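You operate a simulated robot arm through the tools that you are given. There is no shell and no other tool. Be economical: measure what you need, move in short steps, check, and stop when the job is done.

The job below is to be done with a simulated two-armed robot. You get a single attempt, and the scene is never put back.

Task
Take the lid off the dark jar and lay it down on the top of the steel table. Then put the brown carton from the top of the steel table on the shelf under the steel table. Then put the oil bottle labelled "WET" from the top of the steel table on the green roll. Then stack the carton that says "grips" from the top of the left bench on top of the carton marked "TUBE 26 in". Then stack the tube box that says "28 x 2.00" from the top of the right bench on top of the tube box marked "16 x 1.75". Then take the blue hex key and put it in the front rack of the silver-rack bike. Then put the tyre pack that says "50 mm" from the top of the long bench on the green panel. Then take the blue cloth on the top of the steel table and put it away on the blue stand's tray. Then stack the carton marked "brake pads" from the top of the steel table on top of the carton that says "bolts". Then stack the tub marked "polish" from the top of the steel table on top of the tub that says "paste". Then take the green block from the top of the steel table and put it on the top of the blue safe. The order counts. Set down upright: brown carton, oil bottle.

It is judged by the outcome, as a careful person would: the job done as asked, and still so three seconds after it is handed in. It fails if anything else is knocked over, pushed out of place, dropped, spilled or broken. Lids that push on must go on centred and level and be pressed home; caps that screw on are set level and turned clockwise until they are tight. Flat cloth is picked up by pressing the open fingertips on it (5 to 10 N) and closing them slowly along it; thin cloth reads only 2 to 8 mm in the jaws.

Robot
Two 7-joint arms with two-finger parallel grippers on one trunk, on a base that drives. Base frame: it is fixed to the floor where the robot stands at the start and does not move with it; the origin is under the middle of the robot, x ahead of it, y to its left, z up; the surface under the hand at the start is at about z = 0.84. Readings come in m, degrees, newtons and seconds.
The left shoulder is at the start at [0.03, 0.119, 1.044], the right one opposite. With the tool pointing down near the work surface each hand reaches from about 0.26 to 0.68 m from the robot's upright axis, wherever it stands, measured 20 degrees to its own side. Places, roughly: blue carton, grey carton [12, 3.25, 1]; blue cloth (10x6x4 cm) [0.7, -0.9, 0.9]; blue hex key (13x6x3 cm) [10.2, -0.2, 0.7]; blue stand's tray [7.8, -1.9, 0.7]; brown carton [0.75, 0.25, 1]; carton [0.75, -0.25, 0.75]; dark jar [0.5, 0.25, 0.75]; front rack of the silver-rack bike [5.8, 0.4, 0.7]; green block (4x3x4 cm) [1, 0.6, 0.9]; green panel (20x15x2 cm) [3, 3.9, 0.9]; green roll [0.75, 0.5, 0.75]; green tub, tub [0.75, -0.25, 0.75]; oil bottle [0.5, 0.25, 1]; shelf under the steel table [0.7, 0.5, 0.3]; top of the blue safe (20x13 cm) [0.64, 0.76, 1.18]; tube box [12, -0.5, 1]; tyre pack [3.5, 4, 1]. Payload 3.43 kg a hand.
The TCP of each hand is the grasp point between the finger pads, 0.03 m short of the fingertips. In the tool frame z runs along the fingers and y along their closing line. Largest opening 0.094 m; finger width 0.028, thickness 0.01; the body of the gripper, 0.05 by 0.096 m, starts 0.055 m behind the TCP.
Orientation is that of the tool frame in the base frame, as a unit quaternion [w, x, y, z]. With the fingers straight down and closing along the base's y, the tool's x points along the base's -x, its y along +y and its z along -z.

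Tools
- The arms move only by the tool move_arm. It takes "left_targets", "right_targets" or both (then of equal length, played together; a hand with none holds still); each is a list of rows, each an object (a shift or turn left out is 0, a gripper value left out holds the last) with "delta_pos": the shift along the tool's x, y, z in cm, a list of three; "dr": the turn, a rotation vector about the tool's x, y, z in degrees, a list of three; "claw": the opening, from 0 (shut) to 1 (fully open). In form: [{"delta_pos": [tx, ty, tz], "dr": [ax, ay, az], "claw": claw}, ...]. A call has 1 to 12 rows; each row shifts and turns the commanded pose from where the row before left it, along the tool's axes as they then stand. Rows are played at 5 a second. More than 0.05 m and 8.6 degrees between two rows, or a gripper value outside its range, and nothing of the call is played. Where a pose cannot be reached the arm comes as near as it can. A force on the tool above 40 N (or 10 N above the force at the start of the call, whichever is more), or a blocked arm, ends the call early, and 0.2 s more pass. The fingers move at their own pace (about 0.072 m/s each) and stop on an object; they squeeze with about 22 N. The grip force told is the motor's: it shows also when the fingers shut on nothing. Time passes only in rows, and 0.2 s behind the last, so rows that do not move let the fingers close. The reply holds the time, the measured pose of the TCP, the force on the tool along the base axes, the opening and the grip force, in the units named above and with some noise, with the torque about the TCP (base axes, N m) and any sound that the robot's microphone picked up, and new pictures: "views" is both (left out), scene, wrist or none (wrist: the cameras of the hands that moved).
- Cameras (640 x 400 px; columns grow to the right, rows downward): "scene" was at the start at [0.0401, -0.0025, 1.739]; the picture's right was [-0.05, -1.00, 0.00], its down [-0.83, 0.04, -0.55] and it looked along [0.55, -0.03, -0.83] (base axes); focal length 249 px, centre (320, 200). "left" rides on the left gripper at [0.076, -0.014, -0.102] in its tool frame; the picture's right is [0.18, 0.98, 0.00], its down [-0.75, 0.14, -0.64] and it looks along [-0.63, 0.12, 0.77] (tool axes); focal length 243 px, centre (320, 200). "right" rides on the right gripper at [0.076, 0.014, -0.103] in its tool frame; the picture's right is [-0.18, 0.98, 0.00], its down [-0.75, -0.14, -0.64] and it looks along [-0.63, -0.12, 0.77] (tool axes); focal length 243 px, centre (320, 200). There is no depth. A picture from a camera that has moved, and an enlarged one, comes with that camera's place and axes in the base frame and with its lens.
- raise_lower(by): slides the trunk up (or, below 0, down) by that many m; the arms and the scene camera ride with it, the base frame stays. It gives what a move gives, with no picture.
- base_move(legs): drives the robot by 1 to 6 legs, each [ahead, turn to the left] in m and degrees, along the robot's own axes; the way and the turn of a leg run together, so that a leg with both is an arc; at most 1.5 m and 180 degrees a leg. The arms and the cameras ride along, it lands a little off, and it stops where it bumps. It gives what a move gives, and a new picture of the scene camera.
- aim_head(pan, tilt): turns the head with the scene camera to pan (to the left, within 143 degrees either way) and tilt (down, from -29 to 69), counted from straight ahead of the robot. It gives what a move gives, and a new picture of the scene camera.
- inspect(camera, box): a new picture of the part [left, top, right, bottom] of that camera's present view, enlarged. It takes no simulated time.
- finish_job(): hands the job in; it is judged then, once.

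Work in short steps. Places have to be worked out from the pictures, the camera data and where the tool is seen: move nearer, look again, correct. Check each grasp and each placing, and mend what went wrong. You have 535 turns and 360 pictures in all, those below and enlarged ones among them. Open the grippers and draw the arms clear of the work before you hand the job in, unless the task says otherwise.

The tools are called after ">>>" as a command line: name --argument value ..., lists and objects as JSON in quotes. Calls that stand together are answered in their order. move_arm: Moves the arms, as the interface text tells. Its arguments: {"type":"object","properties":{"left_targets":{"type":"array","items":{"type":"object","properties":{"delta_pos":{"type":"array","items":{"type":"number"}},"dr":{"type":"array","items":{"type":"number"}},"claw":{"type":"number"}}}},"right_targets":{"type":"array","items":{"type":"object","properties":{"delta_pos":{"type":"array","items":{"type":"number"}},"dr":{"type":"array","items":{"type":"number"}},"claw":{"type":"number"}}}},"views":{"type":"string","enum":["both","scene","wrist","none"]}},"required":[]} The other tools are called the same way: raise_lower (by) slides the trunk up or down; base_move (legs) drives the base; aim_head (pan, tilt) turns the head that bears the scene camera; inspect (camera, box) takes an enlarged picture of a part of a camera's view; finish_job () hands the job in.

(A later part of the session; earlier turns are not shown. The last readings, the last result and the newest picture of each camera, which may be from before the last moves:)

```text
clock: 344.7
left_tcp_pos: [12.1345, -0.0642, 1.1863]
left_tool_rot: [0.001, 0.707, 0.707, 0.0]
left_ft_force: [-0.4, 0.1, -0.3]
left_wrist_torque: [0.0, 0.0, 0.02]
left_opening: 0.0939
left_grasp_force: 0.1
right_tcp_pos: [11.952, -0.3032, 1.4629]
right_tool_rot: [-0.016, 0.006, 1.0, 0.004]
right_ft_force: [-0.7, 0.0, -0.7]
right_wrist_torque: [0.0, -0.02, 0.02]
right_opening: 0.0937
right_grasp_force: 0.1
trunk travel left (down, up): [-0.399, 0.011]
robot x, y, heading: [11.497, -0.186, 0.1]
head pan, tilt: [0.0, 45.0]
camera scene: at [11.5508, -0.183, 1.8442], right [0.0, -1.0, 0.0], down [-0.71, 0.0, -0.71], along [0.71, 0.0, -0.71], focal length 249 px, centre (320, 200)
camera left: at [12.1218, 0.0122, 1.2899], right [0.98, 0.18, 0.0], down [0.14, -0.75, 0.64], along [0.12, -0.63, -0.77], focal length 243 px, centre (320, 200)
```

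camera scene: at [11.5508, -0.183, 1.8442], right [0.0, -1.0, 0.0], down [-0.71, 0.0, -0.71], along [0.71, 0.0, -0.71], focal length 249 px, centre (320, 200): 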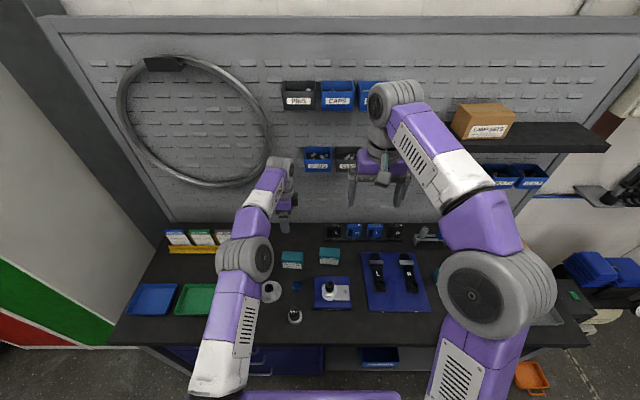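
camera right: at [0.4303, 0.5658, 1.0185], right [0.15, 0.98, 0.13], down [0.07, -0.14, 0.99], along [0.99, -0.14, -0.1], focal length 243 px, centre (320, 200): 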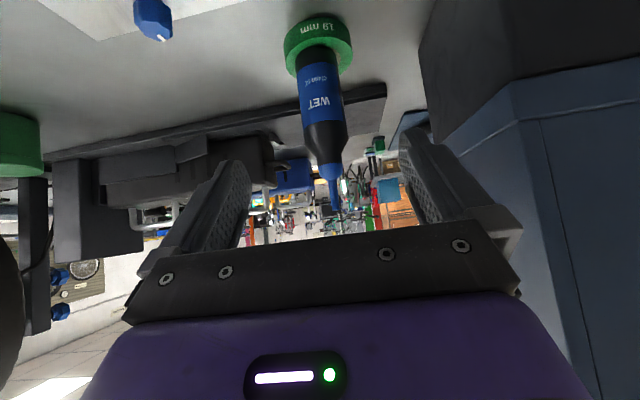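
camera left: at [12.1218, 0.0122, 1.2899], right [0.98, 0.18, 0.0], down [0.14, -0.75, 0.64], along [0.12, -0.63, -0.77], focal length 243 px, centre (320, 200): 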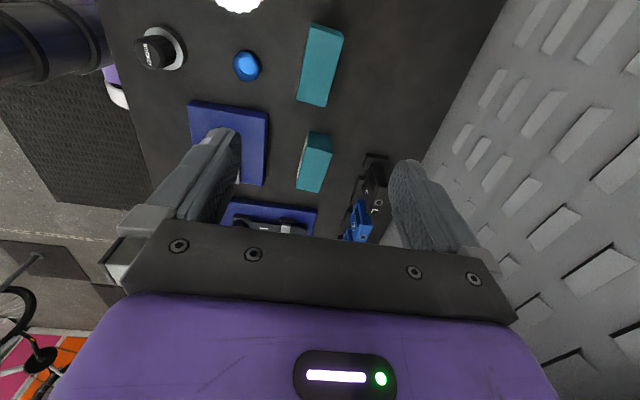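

>>> move_arm --left_targets '[{"delta_pos": [0, 0, 4.6]}, {"delta_pos": [0, 0, 4.6]}, {"delta_pos": [0, 0, 4.6]}, {"delta_pos": [0, 0, 4.6]}]' --views "wrist"

```text
clock: 345.7
left_tcp_pos: [12.1364, -0.0621, 1.0024]
left_tool_rot: [-0.001, 0.706, 0.708, 0.0]
left_ft_force: [0.0, -0.1, -0.4]
left_wrist_torque: [0.01, -0.02, 0.01]
left_opening: 0.0941
left_grasp_force: 0.1
right_tcp_pos: [11.9527, -0.3044, 1.4607]
right_tool_rot: [-0.016, 0.006, 1.0, 0.003]
right_ft_force: [-0.7, 0.6, -0.4]
right_wrist_torque: [0.02, 0.01, -0.01]
right_opening: 0.094
right_grasp_force: 0.0
trunk travel left (down, up): [-0.399, 0.011]
robot x, y, heading: [11.5004, -0.1811, 0.3]
head pan, tilt: [0.0, 45.0]
camera left: at [12.1225, 0.0144, 1.1053], right [0.98, 0.19, 0.0], down [0.14, -0.75, 0.64], along [0.12, -0.63, -0.77], focal length 243 px, centre (320, 200)
```

left: 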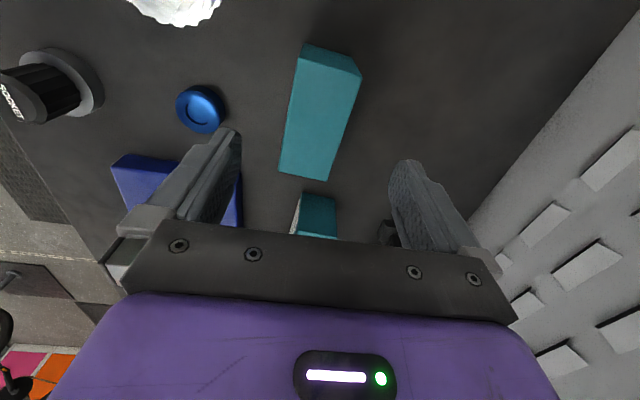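

Top is at z≈0.923. I descend to z≈0.906 and grip.

>>> move_arm --left_targets '[{"delta_pos": [0, 0, 4]}, {"delta_pos": [0, 0, 3.5]}, {"delta_pos": [0, 0, 2.1]}, {"claw": 0.3}, {"claw": 0.3}, {"claw": 0.3}, {"claw": 0.3}]' --views "wrist"

```text
clock: 347.3
left_tcp_pos: [12.1271, -0.0623, 0.9095]
left_tool_rot: [0.0, 0.706, 0.708, -0.001]
left_ft_force: [-0.3, -0.3, -0.3]
left_wrist_torque: [0.01, 0.01, 0.0]
left_opening: 0.0491
left_grasp_force: 21.7
left hand out of reach, approached as far as the arm can: row 2
right_tcp_pos: [11.9511, -0.3033, 1.4615]
right_tool_rot: [-0.017, 0.006, 1.0, 0.003]
right_ft_force: [-0.3, -0.2, -0.7]
right_wrist_torque: [0.02, -0.02, 0.02]
right_opening: 0.0936
right_grasp_force: 0.1
trunk travel left (down, up): [-0.399, 0.011]
robot x, y, heading: [11.5, -0.1799, 0.4]
head pan, tilt: [0.0, 45.0]
camera left: at [12.1136, 0.0141, 1.0119], right [0.98, 0.19, 0.0], down [0.14, -0.75, 0.64], along [0.12, -0.63, -0.77], focal length 243 px, centre (320, 200)
```

left: 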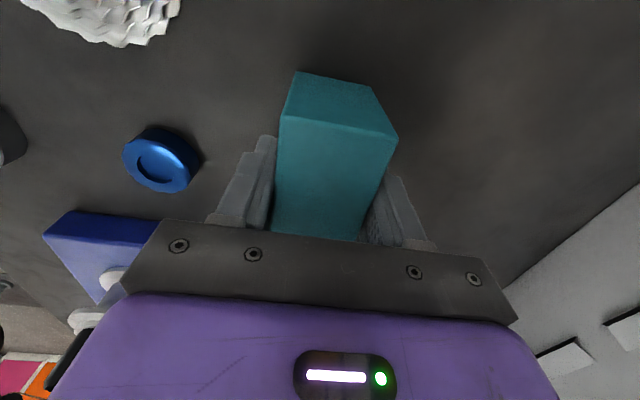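

Gripped (4.9 cm). I lift, draw the hand in, and shift the robot ~0.5 m to the right for the stacking.

>>> move_arm --left_targets '[{"delta_pos": [0, 0, -4]}, {"delta_pos": [0, 0, -4]}, {"delta_pos": [0, 0, -4.5]}, {"delta_pos": [0, 0, -4.5]}, {"delta_pos": [0, -3, -4]}, {"delta_pos": [0, -3, -4]}, {"delta_pos": [0, -4, -2]}]' --views "wrist"

>>> base_move --legs '[[-0.3, 0], [0, -60], [0.58, 0], [0, 60]]'

```text
clock: 348.9
left_tcp_pos: [12.0302, -0.0636, 1.1798]
left_tool_rot: [0.0, 0.707, 0.707, 0.0]
left_ft_force: [-0.7, 0.3, -1.1]
left_wrist_torque: [0.0, -0.03, -0.01]
left_opening: 0.0493
left_grasp_force: 21.9
right_tcp_pos: [11.9499, -0.3045, 1.4622]
right_tool_rot: [-0.016, 0.007, 1.0, 0.002]
right_ft_force: [-0.3, -0.2, 0.7]
right_wrist_torque: [0.01, -0.03, 0.02]
right_opening: 0.0941
right_grasp_force: 0.0
trunk travel left (down, up): [-0.399, 0.011]
robot x, y, heading: [11.4991, -0.1829, 0.3]
head pan, tilt: [0.0, 45.0]
camera left: at [12.0175, 0.0127, 1.2826], right [0.98, 0.19, 0.0], down [0.14, -0.75, 0.64], along [0.12, -0.63, -0.77], focal length 243 px, centre (320, 200)
```

left: 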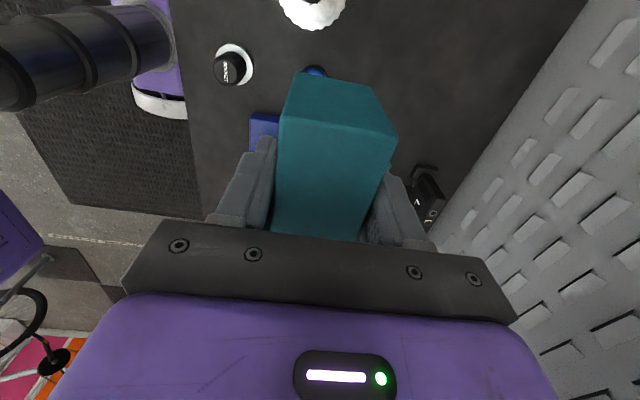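

```text
clock: 359.1
left_tcp_pos: [12.0264, -0.5787, 1.1767]
left_tool_rot: [0.0, 0.712, 0.702, 0.0]
left_ft_force: [0.8, -0.1, -1.2]
left_wrist_torque: [-0.02, -0.01, 0.0]
left_opening: 0.049
left_grasp_force: 22.7
right_tcp_pos: [11.9398, -0.8178, 1.4625]
right_tool_rot: [-0.017, 0.015, 1.0, 0.003]
right_ft_force: [-0.1, -0.3, -0.9]
right_wrist_torque: [0.0, -0.02, 0.0]
right_opening: 0.0939
right_grasp_force: 0.0
trunk travel left (down, up): [-0.399, 0.011]
robot x, y, heading: [11.4865, -0.6906, -0.6]
head pan, tilt: [0.0, 45.0]
camera scene: at [11.5412, -0.6908, 1.8442], right [-0.01, -1.0, 0.0], down [-0.71, 0.01, -0.71], along [0.71, -0.01, -0.71], focal length 249 px, centre (320, 200)
```

scene: 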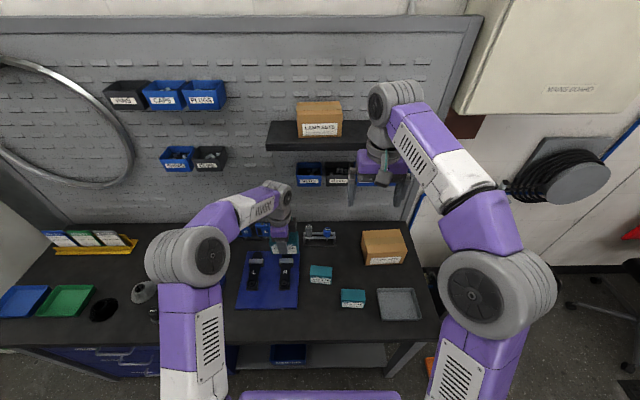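

>>> inspect --camera "scene" --box '[270, 220, 400, 320]'

>>> inspect --camera "right" --box '[320, 0, 640, 200]'

```text
4.00 times, centred on (335, 270) of scene
camera zoom: at [11.5412, -0.6908, 1.8442], right [-0.01, -1.0, 0.0], down [-0.71, 0.01, -0.71], along [0.71, -0.01, -0.71], focal length 997 px, centre (260, -80)
```

zoom: 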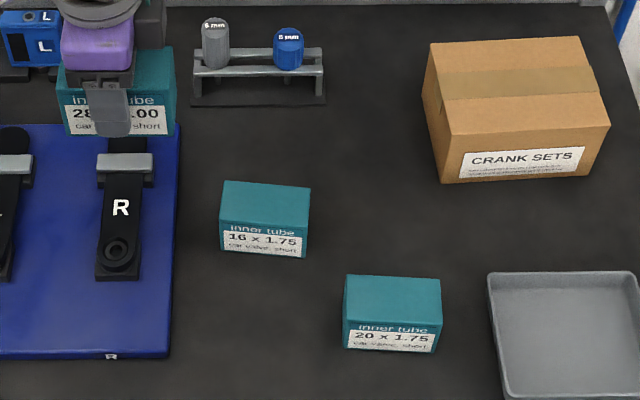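

```text
2.00 times, centred on (480, 100) of right
camera zoom: at [11.8675, -0.8036, 1.5664], right [0.21, 0.98, 0.0], down [0.77, -0.17, 0.62], along [0.6, -0.13, -0.79], focal length 485 px, centre (0, 400)
```

zoom: 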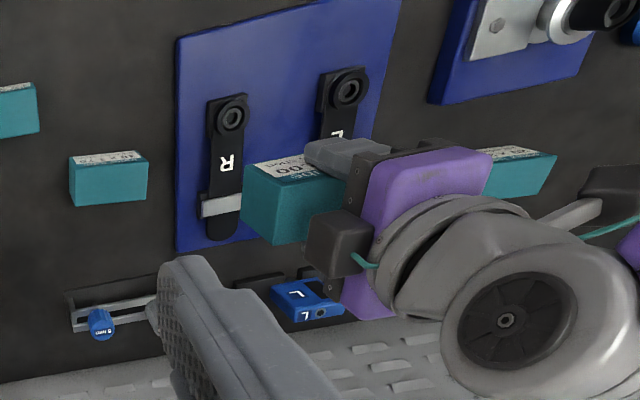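

16 x 1.75 is centred at (12.05, -0.703), top 0.923, yawed -6°. I align above it and descend.

>>> move_arm --left_targets '[{"dr": [0, 0, 6]}, {"delta_pos": [-4.11, 1.27, 0]}, {"delta_pos": [-4.11, 1.27, 0]}, {"delta_pos": [-4.11, 1.27, 0]}, {"delta_pos": [0, 0, 4.5]}, {"delta_pos": [0, 0, 4.5]}, {"delta_pos": [0, 0, 4.5]}]'

>>> inspect --camera "scene" --box '[270, 220, 400, 320]'

```text
clock: 360.7
left_tcp_pos: [12.0498, -0.7035, 1.0429]
left_tool_rot: [-0.001, 0.748, 0.664, -0.001]
left_ft_force: [0.1, 0.4, -2.5]
left_wrist_torque: [0.0, -0.01, 0.01]
left_opening: 0.0495
left_grasp_force: 22.1
right_tcp_pos: [11.9398, -0.8197, 1.4617]
right_tool_rot: [-0.017, 0.015, 1.0, 0.002]
right_ft_force: [-0.1, 0.7, 0.3]
right_wrist_torque: [0.02, 0.01, 0.01]
right_opening: 0.0944
right_grasp_force: 0.0
trunk travel left (down, up): [-0.399, 0.011]
robot x, y, heading: [11.4899, -0.6937, -0.5]
head pan, tilt: [0.0, 45.0]
camera scene: at [11.5422, -0.6912, 1.8442], right [-0.01, -1.0, 0.0], down [-0.71, 0.01, -0.71], along [0.71, -0.01, -0.71], focal length 249 px, centre (320, 200)
camera left: at [12.0455, -0.626, 1.1459], right [1.0, 0.07, 0.0], down [0.05, -0.77, 0.64], along [0.04, -0.64, -0.77], focal length 243 px, centre (320, 200)
```

scene: 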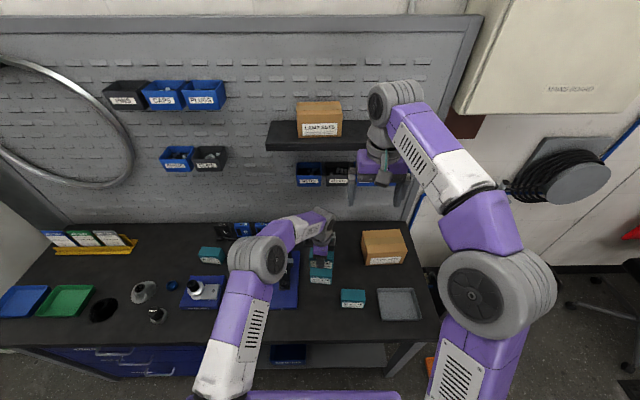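
left: 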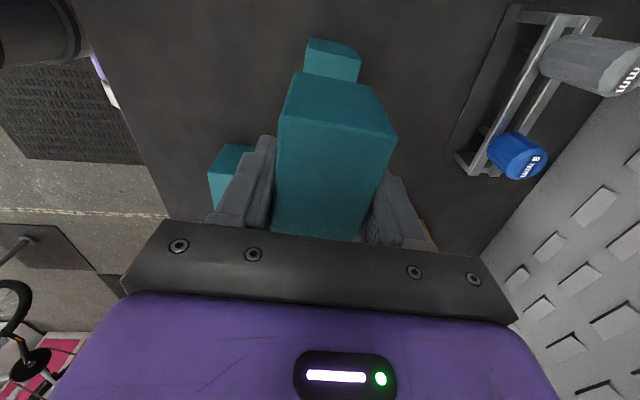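

```text
4.00 times, centred on (335, 270) of scene
camera zoom: at [11.5422, -0.6912, 1.8442], right [-0.01, -1.0, 0.0], down [-0.71, 0.01, -0.71], along [0.71, -0.01, -0.71], focal length 997 px, centre (260, -80)
```

zoom: 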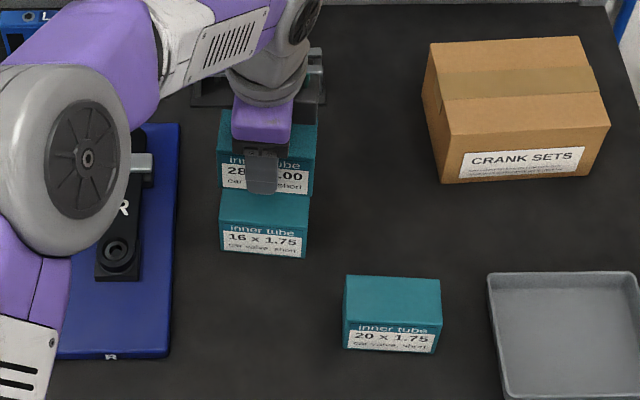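

Well aligned. I lower to contact.

>>> move_arm --left_targets '[{"delta_pos": [0, 0.1, 4]}, {"delta_pos": [0, 0, 2.8]}, {"delta_pos": [0, 0, 0.3]}, {"delta_pos": [0, 0, 0.3]}, {"delta_pos": [0, 0, 0.3]}, {"delta_pos": [0, 0, 0.3]}]' --views "wrist"

```text
clock: 362.1
left_tcp_pos: [12.0483, -0.7061, 0.9641]
left_tool_rot: [0.001, 0.748, 0.664, 0.001]
left_ft_force: [2.0, 0.4, 18.8]
left_wrist_torque: [-0.04, -0.03, 0.02]
left_opening: 0.0496
left_grasp_force: 22.0
right_tcp_pos: [11.9371, -0.8183, 1.4622]
right_tool_rot: [-0.015, 0.015, 1.0, 0.003]
right_ft_force: [0.2, -0.4, 0.3]
right_wrist_torque: [0.01, -0.02, 0.01]
right_opening: 0.0938
right_grasp_force: 0.1
trunk travel left (down, up): [-0.399, 0.011]
robot x, y, heading: [11.489, -0.691, -0.7]
head pan, tilt: [0.0, 45.0]
camera left: at [12.0443, -0.6284, 1.0674], right [1.0, 0.07, 0.0], down [0.05, -0.76, 0.64], along [0.04, -0.64, -0.77], focal length 243 px, centre (320, 200)
```

left: 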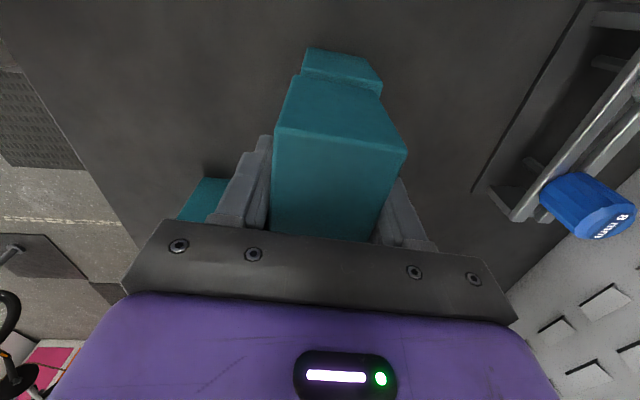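

Contact. I ease off, open and rise, then check.

>>> move_arm --left_targets '[{"delta_pos": [0, 0, -0.2]}, {"claw": 0.65}, {"claw": 0.8}, {"claw": 1}, {"delta_pos": [0, 0, -3]}, {"delta_pos": [0, 0, -4.5]}, {"delta_pos": [0, 0, -4.5]}, {"delta_pos": [0, 0, -4.5]}, {"delta_pos": [0, -1, -4.5]}]' --views "wrist"

>>> inspect --camera "scene" --box '[270, 220, 400, 320]'

```text
clock: 364.1
left_tcp_pos: [12.0393, -0.7058, 1.1768]
left_tool_rot: [-0.001, 0.748, 0.664, -0.001]
left_ft_force: [0.6, -0.6, 0.2]
left_wrist_torque: [0.0, 0.01, 0.01]
left_opening: 0.0941
left_grasp_force: 0.1
right_tcp_pos: [11.9383, -0.8192, 1.4627]
right_tool_rot: [-0.016, 0.015, 1.0, 0.003]
right_ft_force: [0.9, 0.1, 0.7]
right_wrist_torque: [0.0, 0.01, -0.01]
right_opening: 0.094
right_grasp_force: 0.0
trunk travel left (down, up): [-0.399, 0.011]
robot x, y, heading: [11.4892, -0.6939, -0.8]
head pan, tilt: [0.0, 45.0]
camera left: at [12.0352, -0.6291, 1.2804], right [1.0, 0.07, 0.0], down [0.05, -0.77, 0.64], along [0.04, -0.64, -0.77], focal length 243 px, centre (320, 200)
```

left: 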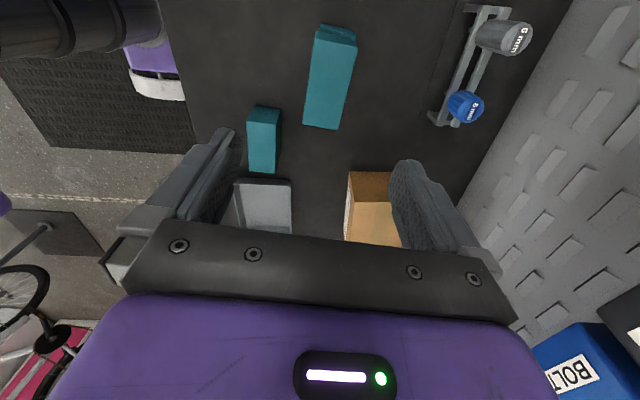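

```text
4.00 times, centred on (335, 270) of scene
camera zoom: at [11.5395, -0.6907, 1.8443], right [-0.01, -1.0, 0.0], down [-0.71, 0.01, -0.71], along [0.71, -0.01, -0.71], focal length 997 px, centre (260, -80)
```

zoom: 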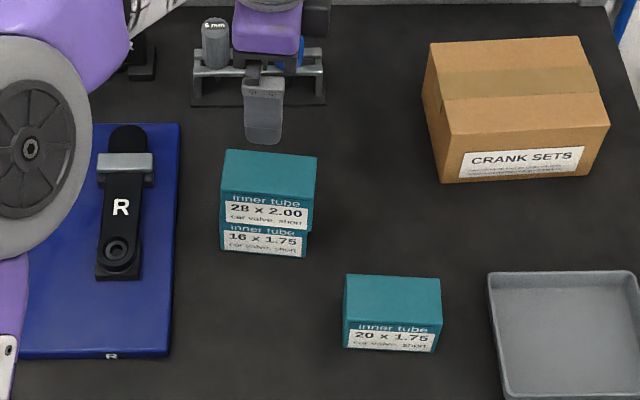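

Stack is good. Next the blue hex key on the repair stand's tool board; I raise the arm and drive around to the west side of that stand.

>>> move_arm --left_targets '[{"delta_pos": [2.4, -1.4, -3.1]}, {"delta_pos": [2.4, -1.4, -3.1]}, {"delta_pos": [2.4, -1.4, -3.1]}, {"delta_pos": [2.4, -1.4, -3.1]}, {"delta_pos": [2.4, -1.4, -3.1]}, {"delta_pos": [2.4, -1.4, -3.1]}, {"delta_pos": [2.4, -1.4, -3.1]}, {"delta_pos": [2.4, -1.4, -3.1]}, {"delta_pos": [2.4, -1.4, -3.1]}, {"delta_pos": [2.4, -1.4, -3.1]}]' --views "none"

>>> move_arm --left_targets '[{"dr": [0, 0, -8]}, {"dr": [0, 0, -8]}, {"dr": [0, 0, -8]}, {"dr": [0, 0, -8]}, {"dr": [0, 0, -8]}, {"dr": [0, 0, -8]}, {"dr": [0, 0, -8]}, {"dr": [0, 0, -8]}, {"dr": [0, 0, -8]}, {"dr": [0, 0, -8]}, {"dr": [0, 0, -8]}, {"dr": [0, 0, -8]}]' --views "scene"

>>> base_move --legs '[[-0.13, 0], [0, 90.8], [1.0, 0], [1.0, 0], [0, 90]]'

```text
clock: 366.3
left_tcp_pos: [11.9274, -0.4485, 1.4847]
left_tool_rot: [0.0, 0.748, 0.663, -0.001]
left_ft_force: [-0.7, 0.6, 0.7]
left_wrist_torque: [-0.01, -0.01, -0.03]
left_opening: 0.0941
left_grasp_force: 0.1
right_tcp_pos: [11.9383, -0.8187, 1.4609]
right_tool_rot: [-0.015, 0.014, 1.0, 0.002]
right_ft_force: [0.0, 0.6, -0.3]
right_wrist_torque: [-0.02, -0.04, 0.03]
right_opening: 0.0941
right_grasp_force: 0.1
trunk travel left (down, up): [-0.399, 0.011]
robot x, y, heading: [11.4912, -0.6882, -0.6]
head pan, tilt: [0.0, 45.0]
```

```text
clock: 368.9
left_tcp_pos: [11.9294, -0.4503, 1.4856]
left_tool_rot: [-0.001, 0.006, 1.0, 0.0]
left_ft_force: [0.4, -0.6, 0.4]
left_wrist_torque: [-0.01, 0.04, -0.04]
left_opening: 0.0939
left_grasp_force: 0.0
right_tcp_pos: [11.9391, -0.8189, 1.4622]
right_tool_rot: [-0.017, 0.015, 1.0, 0.003]
right_ft_force: [0.6, -0.5, 0.1]
right_wrist_torque: [-0.01, 0.01, 0.0]
right_opening: 0.0943
right_grasp_force: 0.1
trunk travel left (down, up): [-0.399, 0.011]
robot x, y, heading: [11.4904, -0.6913, -1.1]
head pan, tilt: [0.0, 45.0]
camera scene: at [11.541, -0.691, 1.8442], right [-0.01, -1.0, 0.0], down [-0.71, 0.01, -0.71], along [0.71, -0.01, -0.71], focal length 249 px, centre (320, 200)
```

scene: 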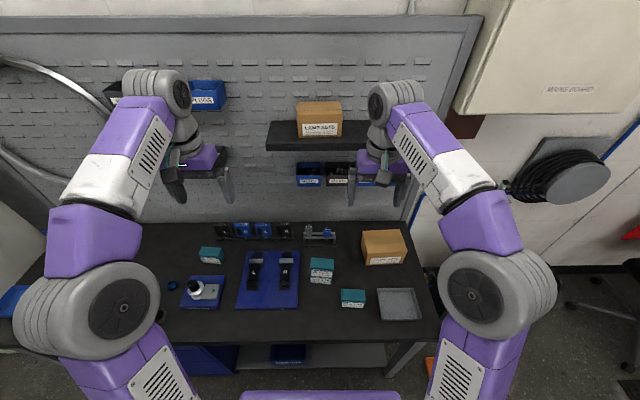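

```text
clock: 387.4
left_tcp_pos: [10.8581, 1.0354, 1.4857]
left_tool_rot: [-0.001, 1.0, 0.009, 0.001]
left_ft_force: [-0.3, -0.2, 0.3]
left_wrist_torque: [0.02, -0.03, -0.01]
left_opening: 0.0942
left_grasp_force: 0.1
right_tcp_pos: [10.8371, 1.4025, 1.4617]
right_tool_rot: [0.002, 1.0, 0.001, 0.017]
right_ft_force: [-0.9, -0.5, 0.8]
right_wrist_torque: [-0.02, 0.0, -0.03]
right_opening: 0.0939
right_grasp_force: 0.1
trunk travel left (down, up): [-0.399, 0.011]
robot x, y, heading: [11.2905, 1.2882, -179.0]
head pan, tilt: [0.0, 45.0]
camera scene: at [11.2385, 1.2895, 1.8442], right [-0.02, 1.0, 0.0], down [0.71, 0.01, -0.71], along [-0.71, -0.01, -0.71], focal length 249 px, centre (320, 200)
```

scene: 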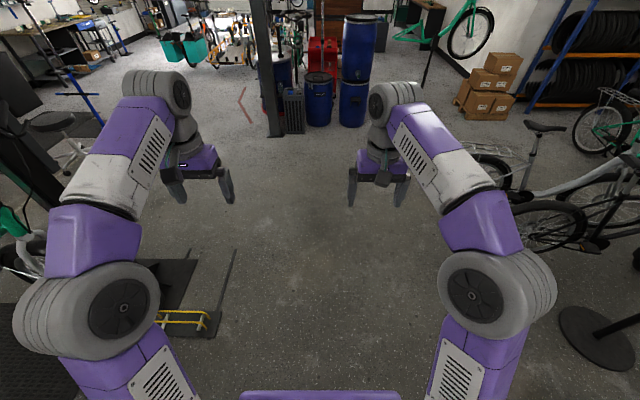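

>>> base_move --legs '[[1.0, 0], [0.85, 0], [0, 90], [1.2, 0]]'

>>> aim_head --pan 45 --tilt 40

```text
clock: 406.2
left_tcp_pos: [9.6932, -0.3503, 1.4852]
left_tool_rot: [0.0, 0.701, 0.713, 0.0]
left_ft_force: [0.3, 0.6, -0.5]
left_wrist_torque: [0.01, -0.02, 0.0]
left_opening: 0.0939
left_grasp_force: 0.1
right_tcp_pos: [9.3249, -0.3718, 1.4628]
right_tool_rot: [-0.009, 0.706, 0.708, 0.013]
right_ft_force: [-0.5, 0.0, 0.3]
right_wrist_torque: [0.02, -0.04, 0.01]
right_opening: 0.0938
right_grasp_force: 0.0
trunk travel left (down, up): [-0.399, 0.011]
robot x, y, heading: [9.4385, 0.0836, -89.2]
head pan, tilt: [0.0, 45.0]
camera scene: at [9.4396, 0.0306, 1.8442], right [-1.0, -0.02, 0.0], down [-0.01, 0.71, -0.71], along [0.01, -0.71, -0.71], focal length 249 px, centre (320, 200)
```

scene: 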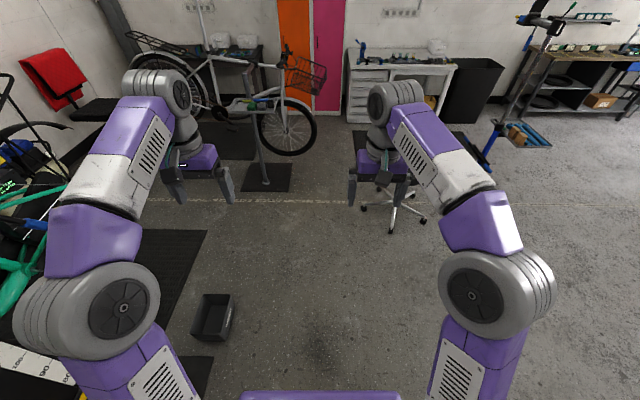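

```text
clock: 407.3
left_tcp_pos: [9.6934, -0.3511, 1.4862]
left_tool_rot: [-0.001, 0.701, 0.713, 0.001]
left_ft_force: [-0.2, -0.3, 0.7]
left_wrist_torque: [0.01, -0.03, 0.0]
left_opening: 0.0938
left_grasp_force: 0.1
right_tcp_pos: [9.3257, -0.3728, 1.4616]
right_tool_rot: [-0.01, 0.706, 0.708, 0.014]
right_ft_force: [0.9, -0.9, -0.6]
right_wrist_torque: [-0.02, 0.0, -0.03]
right_opening: 0.0939
right_grasp_force: 0.0
trunk travel left (down, up): [-0.399, 0.011]
robot x, y, heading: [9.4414, 0.0812, -89.0]
head pan, tilt: [45.0, 40.0]
camera scene: at [9.4993, 0.0526, 1.8515], right [-0.69, -0.72, 0.0], down [-0.46, 0.45, -0.77], along [0.55, -0.53, -0.64], focal length 249 px, centre (320, 200)
```

scene: 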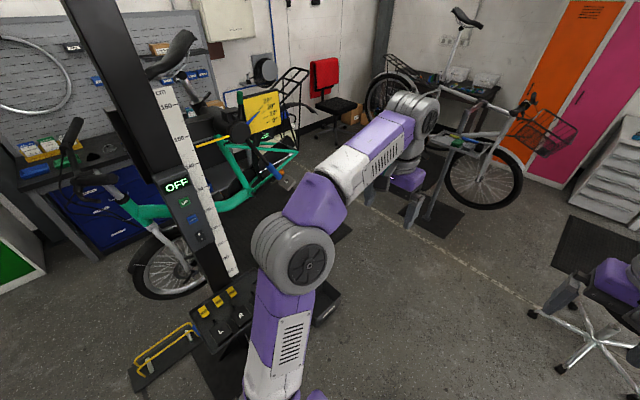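

The console on the lift stand at (10.2, -0.2) has a small blue item on its right side. I face it.

>>> base_move --legs '[[0.33, 0], [0, 89], [0.08, 0]]'

>>> aim_head --pan 0 --tilt 50

>>> inspect --camera "scene" --box '[240, 140, 400, 260]'

```text
clock: 414.0
left_tcp_pos: [9.9537, 0.0101, 1.4852]
left_tool_rot: [-0.001, -0.015, 1.0, 0.0]
left_ft_force: [-0.4, -1.0, 0.4]
left_wrist_torque: [0.04, -0.02, -0.01]
left_opening: 0.0941
left_grasp_force: 0.0
right_tcp_pos: [9.9794, -0.3579, 1.462]
right_tool_rot: [-0.015, -0.008, 1.0, 0.003]
right_ft_force: [-0.2, 0.2, -0.3]
right_wrist_torque: [-0.03, -0.02, 0.04]
right_opening: 0.0939
right_grasp_force: 0.0
trunk travel left (down, up): [-0.399, 0.011]
robot x, y, heading: [9.5254, -0.2511, 1.8]
head pan, tilt: [45.0, 40.0]
camera scene: at [9.5525, -0.1882, 1.8515], right [0.73, -0.69, 0.0], down [-0.44, -0.47, -0.77], along [0.53, 0.56, -0.64], focal length 249 px, centre (320, 200)
```

scene: 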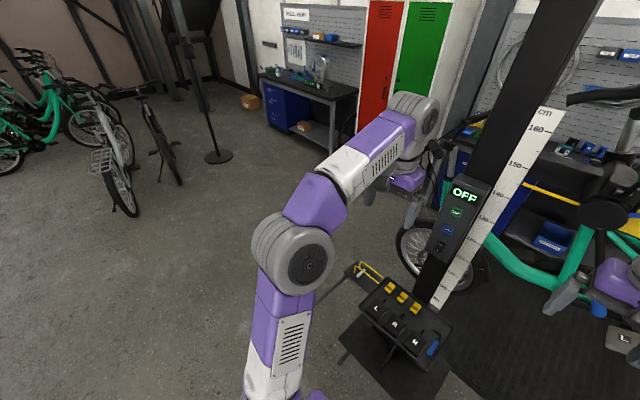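

```text
clock: 415.2
left_tcp_pos: [9.9545, 0.0083, 1.4857]
left_tool_rot: [0.0, -0.015, 1.0, 0.0]
left_ft_force: [0.9, -0.4, 0.4]
left_wrist_torque: [-0.06, -0.02, 0.01]
left_opening: 0.094
left_grasp_force: 0.0
right_tcp_pos: [9.9798, -0.3582, 1.4625]
right_tool_rot: [-0.017, -0.008, 1.0, 0.002]
right_ft_force: [0.7, 0.3, 0.6]
right_wrist_torque: [-0.01, 0.01, 0.0]
right_opening: 0.0941
right_grasp_force: 0.1
trunk travel left (down, up): [-0.399, 0.011]
robot x, y, heading: [9.521, -0.2475, 1.7]
head pan, tilt: [0.0, 50.0]
camera scene: at [9.5719, -0.2477, 1.8373], right [0.03, -1.0, 0.0], down [-0.77, -0.02, -0.64], along [0.64, 0.02, -0.77], focal length 249 px, centre (320, 200)
```

scene: 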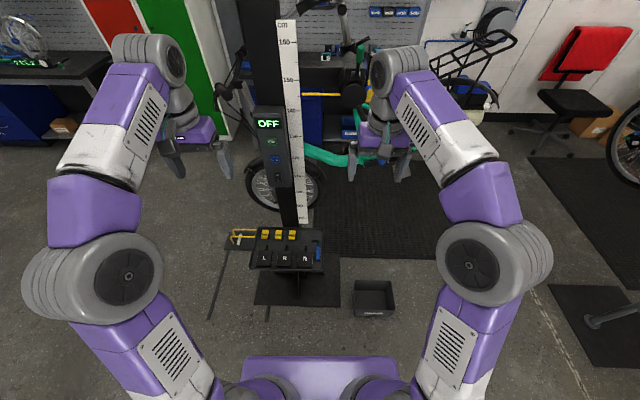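

```text
3.33 times, centred on (320, 200) of scene
camera zoom: at [9.5719, -0.2477, 1.8373], right [0.03, -1.0, 0.0], down [-0.77, -0.02, -0.64], along [0.64, 0.02, -0.77], focal length 831 px, centre (320, 200)
```

zoom: 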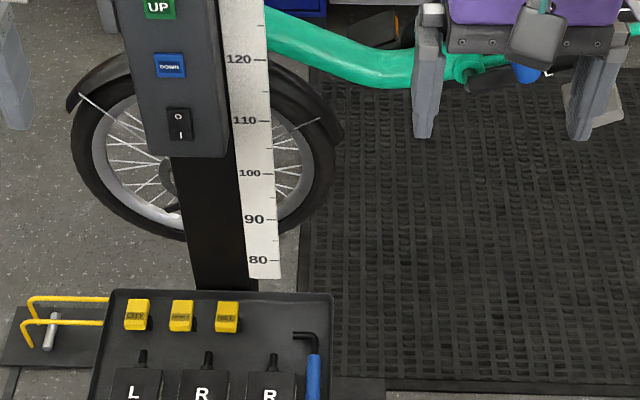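

>>> inspect --camera "scene" --box '[240, 220, 340, 280]'

>>> inspect --camera "left" --box '[0, 0, 640, 400]'

>>> inspect --camera "right" --box '[160, 0, 640, 300]'

```text
6.40 times, centred on (290, 250) of scene
camera zoom: at [9.5719, -0.2477, 1.8373], right [0.03, -1.0, 0.0], down [-0.77, -0.02, -0.64], along [0.64, 0.02, -0.77], focal length 1595 px, centre (512, -120)
```

zoom: 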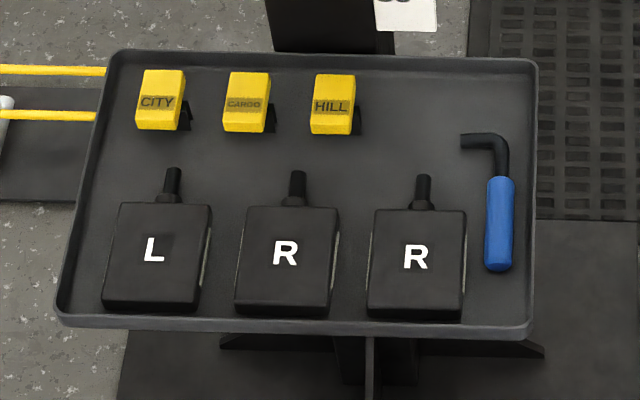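

```text
1.00 times, centred on (320, 200) of left (not enlarged: the box is as wide or as high as the picture)
camera zoom: at [9.8784, -0.0071, 1.5887], right [-0.21, 0.98, 0.0], down [0.75, 0.16, 0.64], along [0.63, 0.14, -0.77], focal length 243 px, centre (320, 200)
```

zoom: 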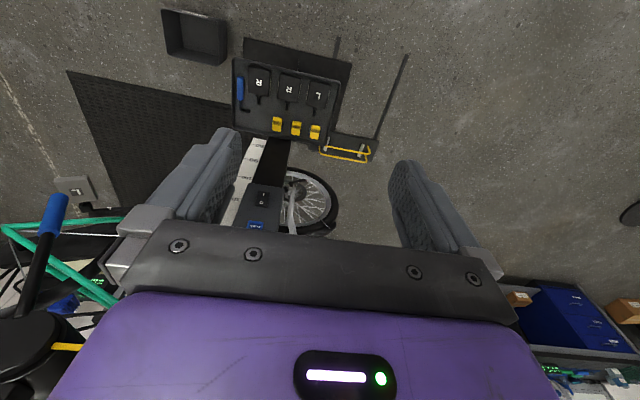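

```text
1.33 times, centred on (400, 150) of right
camera zoom: at [9.9068, -0.3464, 1.5665], right [0.17, 0.99, 0.0], down [0.78, -0.13, 0.62], along [0.61, -0.11, -0.79], focal length 324 px, centre (213, 267)
```

zoom: 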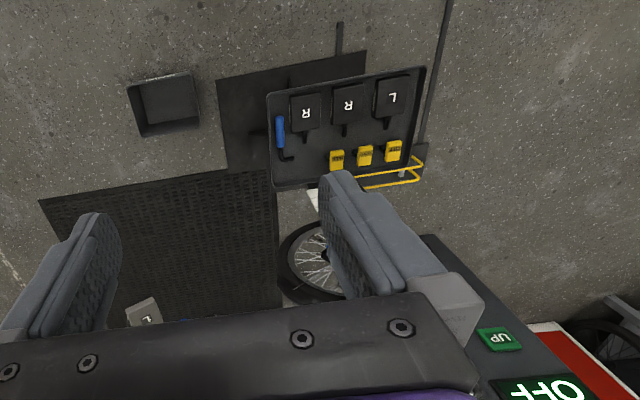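

The hex key lies in the tray: blue handle centred (10.168, -0.220, 0.70) along x, between a pedal block and the right rim. I move closer, lower the trunk, and bring the right hand above it.

>>> base_move --legs '[[0.1, -1.5]]'

>>> raise_lower --by -0.2

```text
clock: 416.3
left_tcp_pos: [10.0602, -0.0017, 1.4862]
left_tool_rot: [0.0, -0.002, 1.0, 0.0]
left_ft_force: [0.2, -0.5, -0.9]
left_wrist_torque: [0.03, 0.0, 0.01]
left_opening: 0.094
left_grasp_force: 0.0
right_tcp_pos: [10.0762, -0.3683, 1.4626]
right_tool_rot: [-0.016, 0.006, 1.0, 0.003]
right_ft_force: [0.0, 0.3, -1.3]
right_wrist_torque: [0.03, 0.02, 0.02]
right_opening: 0.094
right_grasp_force: 0.1
trunk travel left (down, up): [-0.399, 0.011]
robot x, y, heading: [9.6277, -0.2482, -0.1]
head pan, tilt: [0.0, 50.0]
camera scene: at [9.6717, -0.2474, 1.8374], right [0.0, -1.0, 0.0], down [-0.77, 0.0, -0.64], along [0.64, 0.0, -0.77], focal length 249 px, centre (320, 200)
```

scene: 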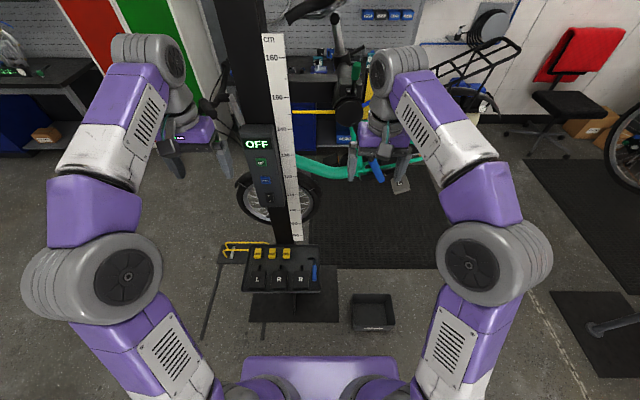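

```text
clock: 418.5
left_tcp_pos: [10.0607, 0.0009, 1.286]
left_tool_rot: [0.0, 0.0, 1.0, 0.0]
left_ft_force: [0.4, -0.9, 0.3]
left_wrist_torque: [-0.03, -0.02, 0.02]
left_opening: 0.0941
left_grasp_force: 0.1
right_tcp_pos: [10.077, -0.3695, 1.262]
right_tool_rot: [-0.016, 0.007, 1.0, 0.003]
right_ft_force: [0.3, -0.5, 0.2]
right_wrist_torque: [-0.02, -0.02, 0.01]
right_opening: 0.0941
right_grasp_force: 0.1
trunk travel left (down, up): [-0.199, 0.211]
robot x, y, heading: [9.6229, -0.2512, 0.3]
head pan, tilt: [0.0, 50.0]
```

>>> move_arm --right_targets '[{"delta_pos": [-1.1, 1.86, 3.75]}, {"delta_pos": [-1.1, 1.86, 3.75]}, {"delta_pos": [-1.1, 1.86, 3.75]}, {"delta_pos": [-1.1, 1.86, 3.75]}, {"delta_pos": [-1.1, 1.86, 3.75]}, {"delta_pos": [-1.1, 1.86, 3.75]}, {"delta_pos": [-1.1, 1.86, 3.75]}, {"delta_pos": [-1.1, 1.86, 3.75]}]'

```text
clock: 420.3
left_tcp_pos: [10.0609, 0.0007, 1.2869]
left_tool_rot: [0.0, -0.001, 1.0, 0.0]
left_ft_force: [-0.4, 0.3, 0.1]
left_wrist_torque: [-0.01, 0.01, 0.01]
left_opening: 0.094
left_grasp_force: 0.1
right_tcp_pos: [10.1563, -0.2175, 0.9604]
right_tool_rot: [-0.016, 0.007, 1.0, 0.003]
right_ft_force: [-0.7, 0.4, 0.0]
right_wrist_torque: [0.01, 0.0, 0.01]
right_opening: 0.0941
right_grasp_force: 0.1
trunk travel left (down, up): [-0.199, 0.211]
robot x, y, heading: [9.6265, -0.2457, -0.1]
head pan, tilt: [0.0, 50.0]
camera scene: at [9.6732, -0.2468, 1.6373], right [0.0, -1.0, 0.0], down [-0.77, 0.0, -0.64], along [0.64, 0.0, -0.77], focal length 249 px, centre (320, 200)
camera right: at [10.0844, -0.2034, 1.0644], right [0.2, 0.98, 0.0], down [0.77, -0.15, 0.62], along [0.6, -0.12, -0.79], focal length 243 px, centre (320, 200)
```

scene: 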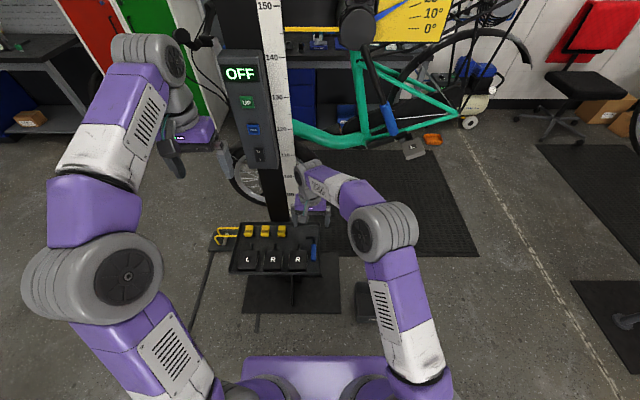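
right: 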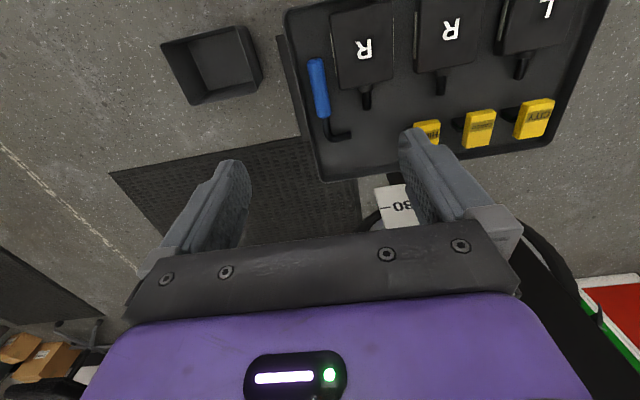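

I move forward 3 cm and down to z≈0.83 for a precise look at the gaps beside the handle.

>>> move_arm --right_targets '[{"delta_pos": [-3, -0.2, 3]}, {"delta_pos": [0, 0, 4], "claw": 0.5}, {"delta_pos": [0, 0, 4]}, {"delta_pos": [0, 0, 2]}]' --views "wrist"

>>> inspect --camera "right" --box '[240, 20, 400, 160]'

```text
clock: 421.3
left_tcp_pos: [10.0607, -0.0019, 1.2869]
left_tool_rot: [-0.001, -0.001, 1.0, 0.0]
left_ft_force: [1.0, 0.4, 0.4]
left_wrist_torque: [-0.06, 0.01, 0.0]
left_opening: 0.094
left_grasp_force: 0.0
right_tcp_pos: [10.1831, -0.2229, 0.8297]
right_tool_rot: [-0.017, 0.007, 1.0, 0.003]
right_ft_force: [0.2, 0.4, 0.2]
right_wrist_torque: [-0.03, -0.01, 0.03]
right_opening: 0.0472
right_grasp_force: 0.0
trunk travel left (down, up): [-0.199, 0.211]
robot x, y, heading: [9.6273, -0.2497, 0.1]
head pan, tilt: [0.0, 50.0]
camera right: at [10.1105, -0.2079, 0.9332], right [0.2, 0.98, 0.0], down [0.77, -0.15, 0.62], along [0.61, -0.12, -0.79], focal length 243 px, centre (320, 200)
```

right: 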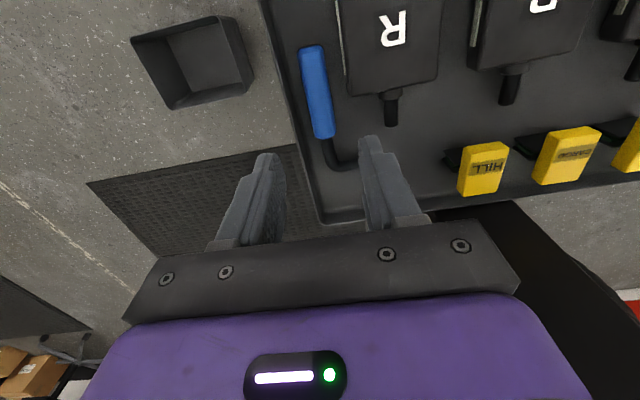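

```text
2.86 times, centred on (320, 90) of right
camera zoom: at [10.1105, -0.2079, 0.9332], right [0.2, 0.98, 0.0], down [0.77, -0.15, 0.62], along [0.61, -0.12, -0.79], focal length 693 px, centre (320, 514)
```

zoom: 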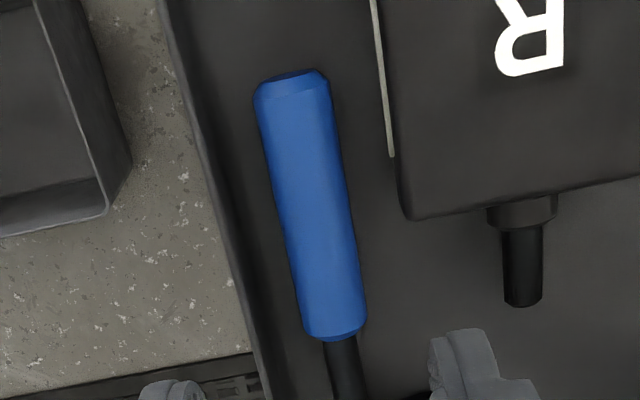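

The gap to the rim is ~15 mm, enough for one finger. I narrow the opening to 27 mm, align at (10.193, -0.2206), and descend partway.

>>> move_arm --right_targets '[{"delta_pos": [-1.0, 0.2, 0], "claw": 0.29}, {"delta_pos": [-0.2, 0, 3.5]}, {"delta_pos": [-0.1, 0, 2.5]}]' --views "wrist"

>>> inspect --camera "right" --box '[250, 60, 390, 200]'

```text
clock: 422.1
left_tcp_pos: [10.0612, -0.0009, 1.2858]
left_tool_rot: [-0.001, -0.001, 1.0, 0.0]
left_ft_force: [-0.3, -0.3, 0.1]
left_wrist_torque: [0.02, 0.0, -0.02]
left_opening: 0.0941
left_grasp_force: 0.1
right_tcp_pos: [10.1962, -0.2184, 0.7698]
right_tool_rot: [-0.016, 0.006, 1.0, 0.002]
right_ft_force: [-0.2, -0.2, -0.3]
right_wrist_torque: [-0.02, -0.03, 0.0]
right_opening: 0.0277
right_grasp_force: 0.1
trunk travel left (down, up): [-0.199, 0.211]
robot x, y, heading: [9.623, -0.2467, 0.1]
head pan, tilt: [0.0, 50.0]
camera right: at [10.1221, -0.2056, 0.8737], right [0.2, 0.98, 0.0], down [0.77, -0.15, 0.62], along [0.6, -0.12, -0.79], focal length 243 px, centre (320, 200)
```

right: 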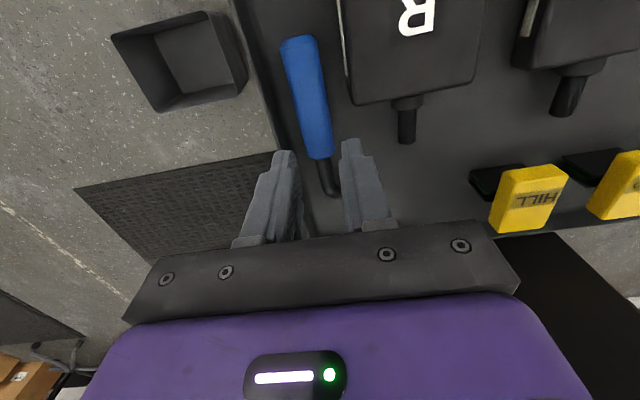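

```text
2.86 times, centred on (320, 130) of right
camera zoom: at [10.1221, -0.2056, 0.8737], right [0.2, 0.98, 0.0], down [0.77, -0.15, 0.62], along [0.6, -0.12, -0.79], focal length 693 px, centre (320, 400)
```

zoom: 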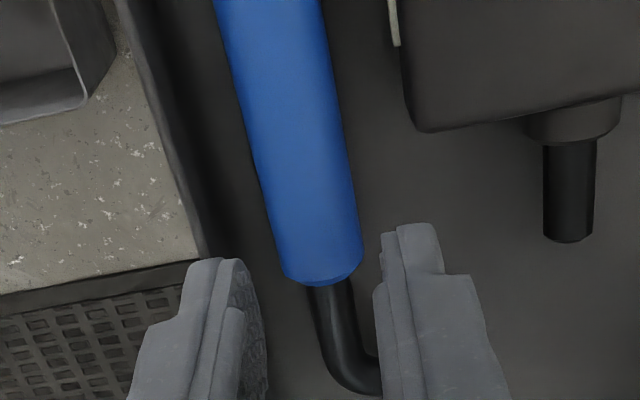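

I correct 2.6 mm sideways and descend carefully around the handle.

>>> move_arm --right_targets '[{"delta_pos": [0, -0.26, 0], "claw": 0.285}, {"delta_pos": [-0.05, 0, 1.5]}, {"delta_pos": [-0.03, 0, 1.0]}, {"delta_pos": [-0.03, 0, 0.7]}, {"delta_pos": [0, 0, 0.5]}]' --views "wrist"

>>> inspect --camera "right" --box '[250, 60, 390, 200]'

```text
clock: 423.3
left_tcp_pos: [10.0604, -0.0007, 1.285]
left_tool_rot: [0.0, -0.001, 1.0, 0.0]
left_ft_force: [0.0, 0.1, -0.3]
left_wrist_torque: [0.0, 0.02, 0.01]
left_opening: 0.0941
left_grasp_force: 0.1
right_tcp_pos: [10.1941, -0.2205, 0.7309]
right_tool_rot: [-0.015, 0.007, 1.0, 0.002]
right_ft_force: [0.2, 0.9, 0.0]
right_wrist_torque: [0.01, 0.01, -0.01]
right_opening: 0.0263
right_grasp_force: 0.1
trunk travel left (down, up): [-0.199, 0.211]
robot x, y, heading: [9.6262, -0.2455, 0.1]
head pan, tilt: [0.0, 50.0]
camera right: at [10.1209, -0.2079, 0.8358], right [0.2, 0.98, 0.0], down [0.77, -0.15, 0.62], along [0.6, -0.12, -0.79], focal length 243 px, centre (320, 200)
```

right: 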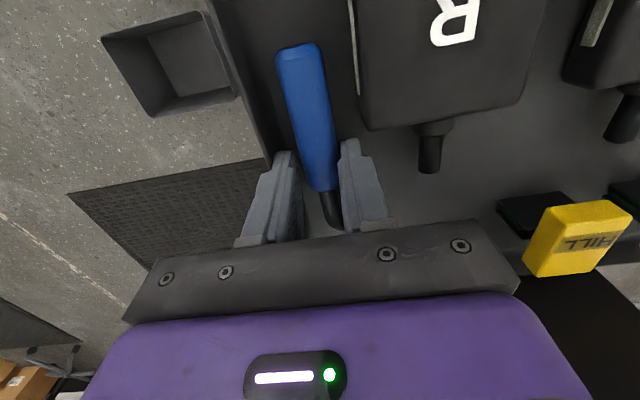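

```text
2.86 times, centred on (320, 130) of right
camera zoom: at [10.1209, -0.2079, 0.8358], right [0.2, 0.98, 0.0], down [0.77, -0.15, 0.62], along [0.6, -0.12, -0.79], focal length 693 px, centre (320, 400)
```

zoom: 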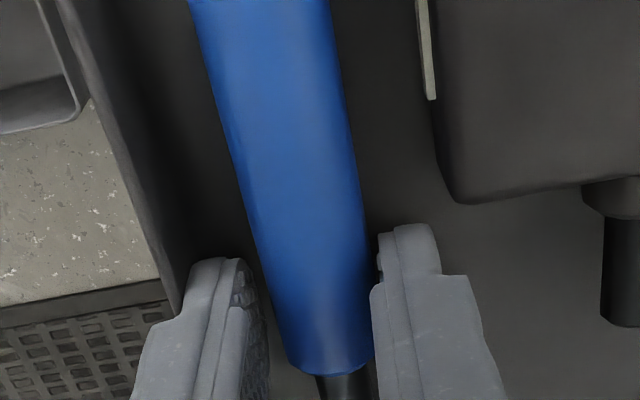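

The handle is between the fingers. I close and lift gently.

>>> move_arm --right_targets '[{"claw": 0.1}, {"claw": 0.1}, {"claw": 0.1}, {"delta_pos": [0, 0, -2]}, {"delta_pos": [0, 0, -3]}, {"delta_pos": [0, 0, -4]}, {"delta_pos": [0, 0, -4]}]' --views "wrist"

```text
clock: 424.9
left_tcp_pos: [10.0592, -0.0019, 1.2864]
left_tool_rot: [0.0, -0.001, 1.0, 0.0]
left_ft_force: [-0.6, -0.1, 0.0]
left_wrist_torque: [-0.03, 0.01, 0.0]
left_opening: 0.0939
left_grasp_force: 0.0
right_tcp_pos: [10.1971, -0.2229, 0.8623]
right_tool_rot: [-0.017, 0.006, 1.0, 0.002]
right_ft_force: [0.2, 0.5, -0.4]
right_wrist_torque: [0.04, 0.01, 0.02]
right_opening: 0.0201
right_grasp_force: 22.0
trunk travel left (down, up): [-0.199, 0.211]
robot x, y, heading: [9.6232, -0.2509, 0.1]
head pan, tilt: [0.0, 50.0]
camera right: at [10.1244, -0.2087, 0.9671], right [0.2, 0.98, 0.0], down [0.77, -0.15, 0.62], along [0.6, -0.12, -0.79], focal length 243 px, centre (320, 200)
```

right: 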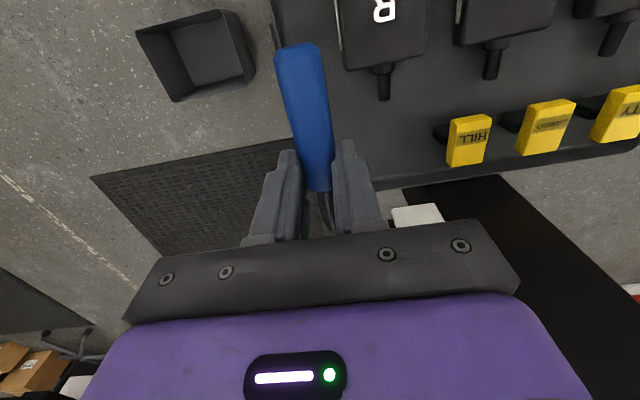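

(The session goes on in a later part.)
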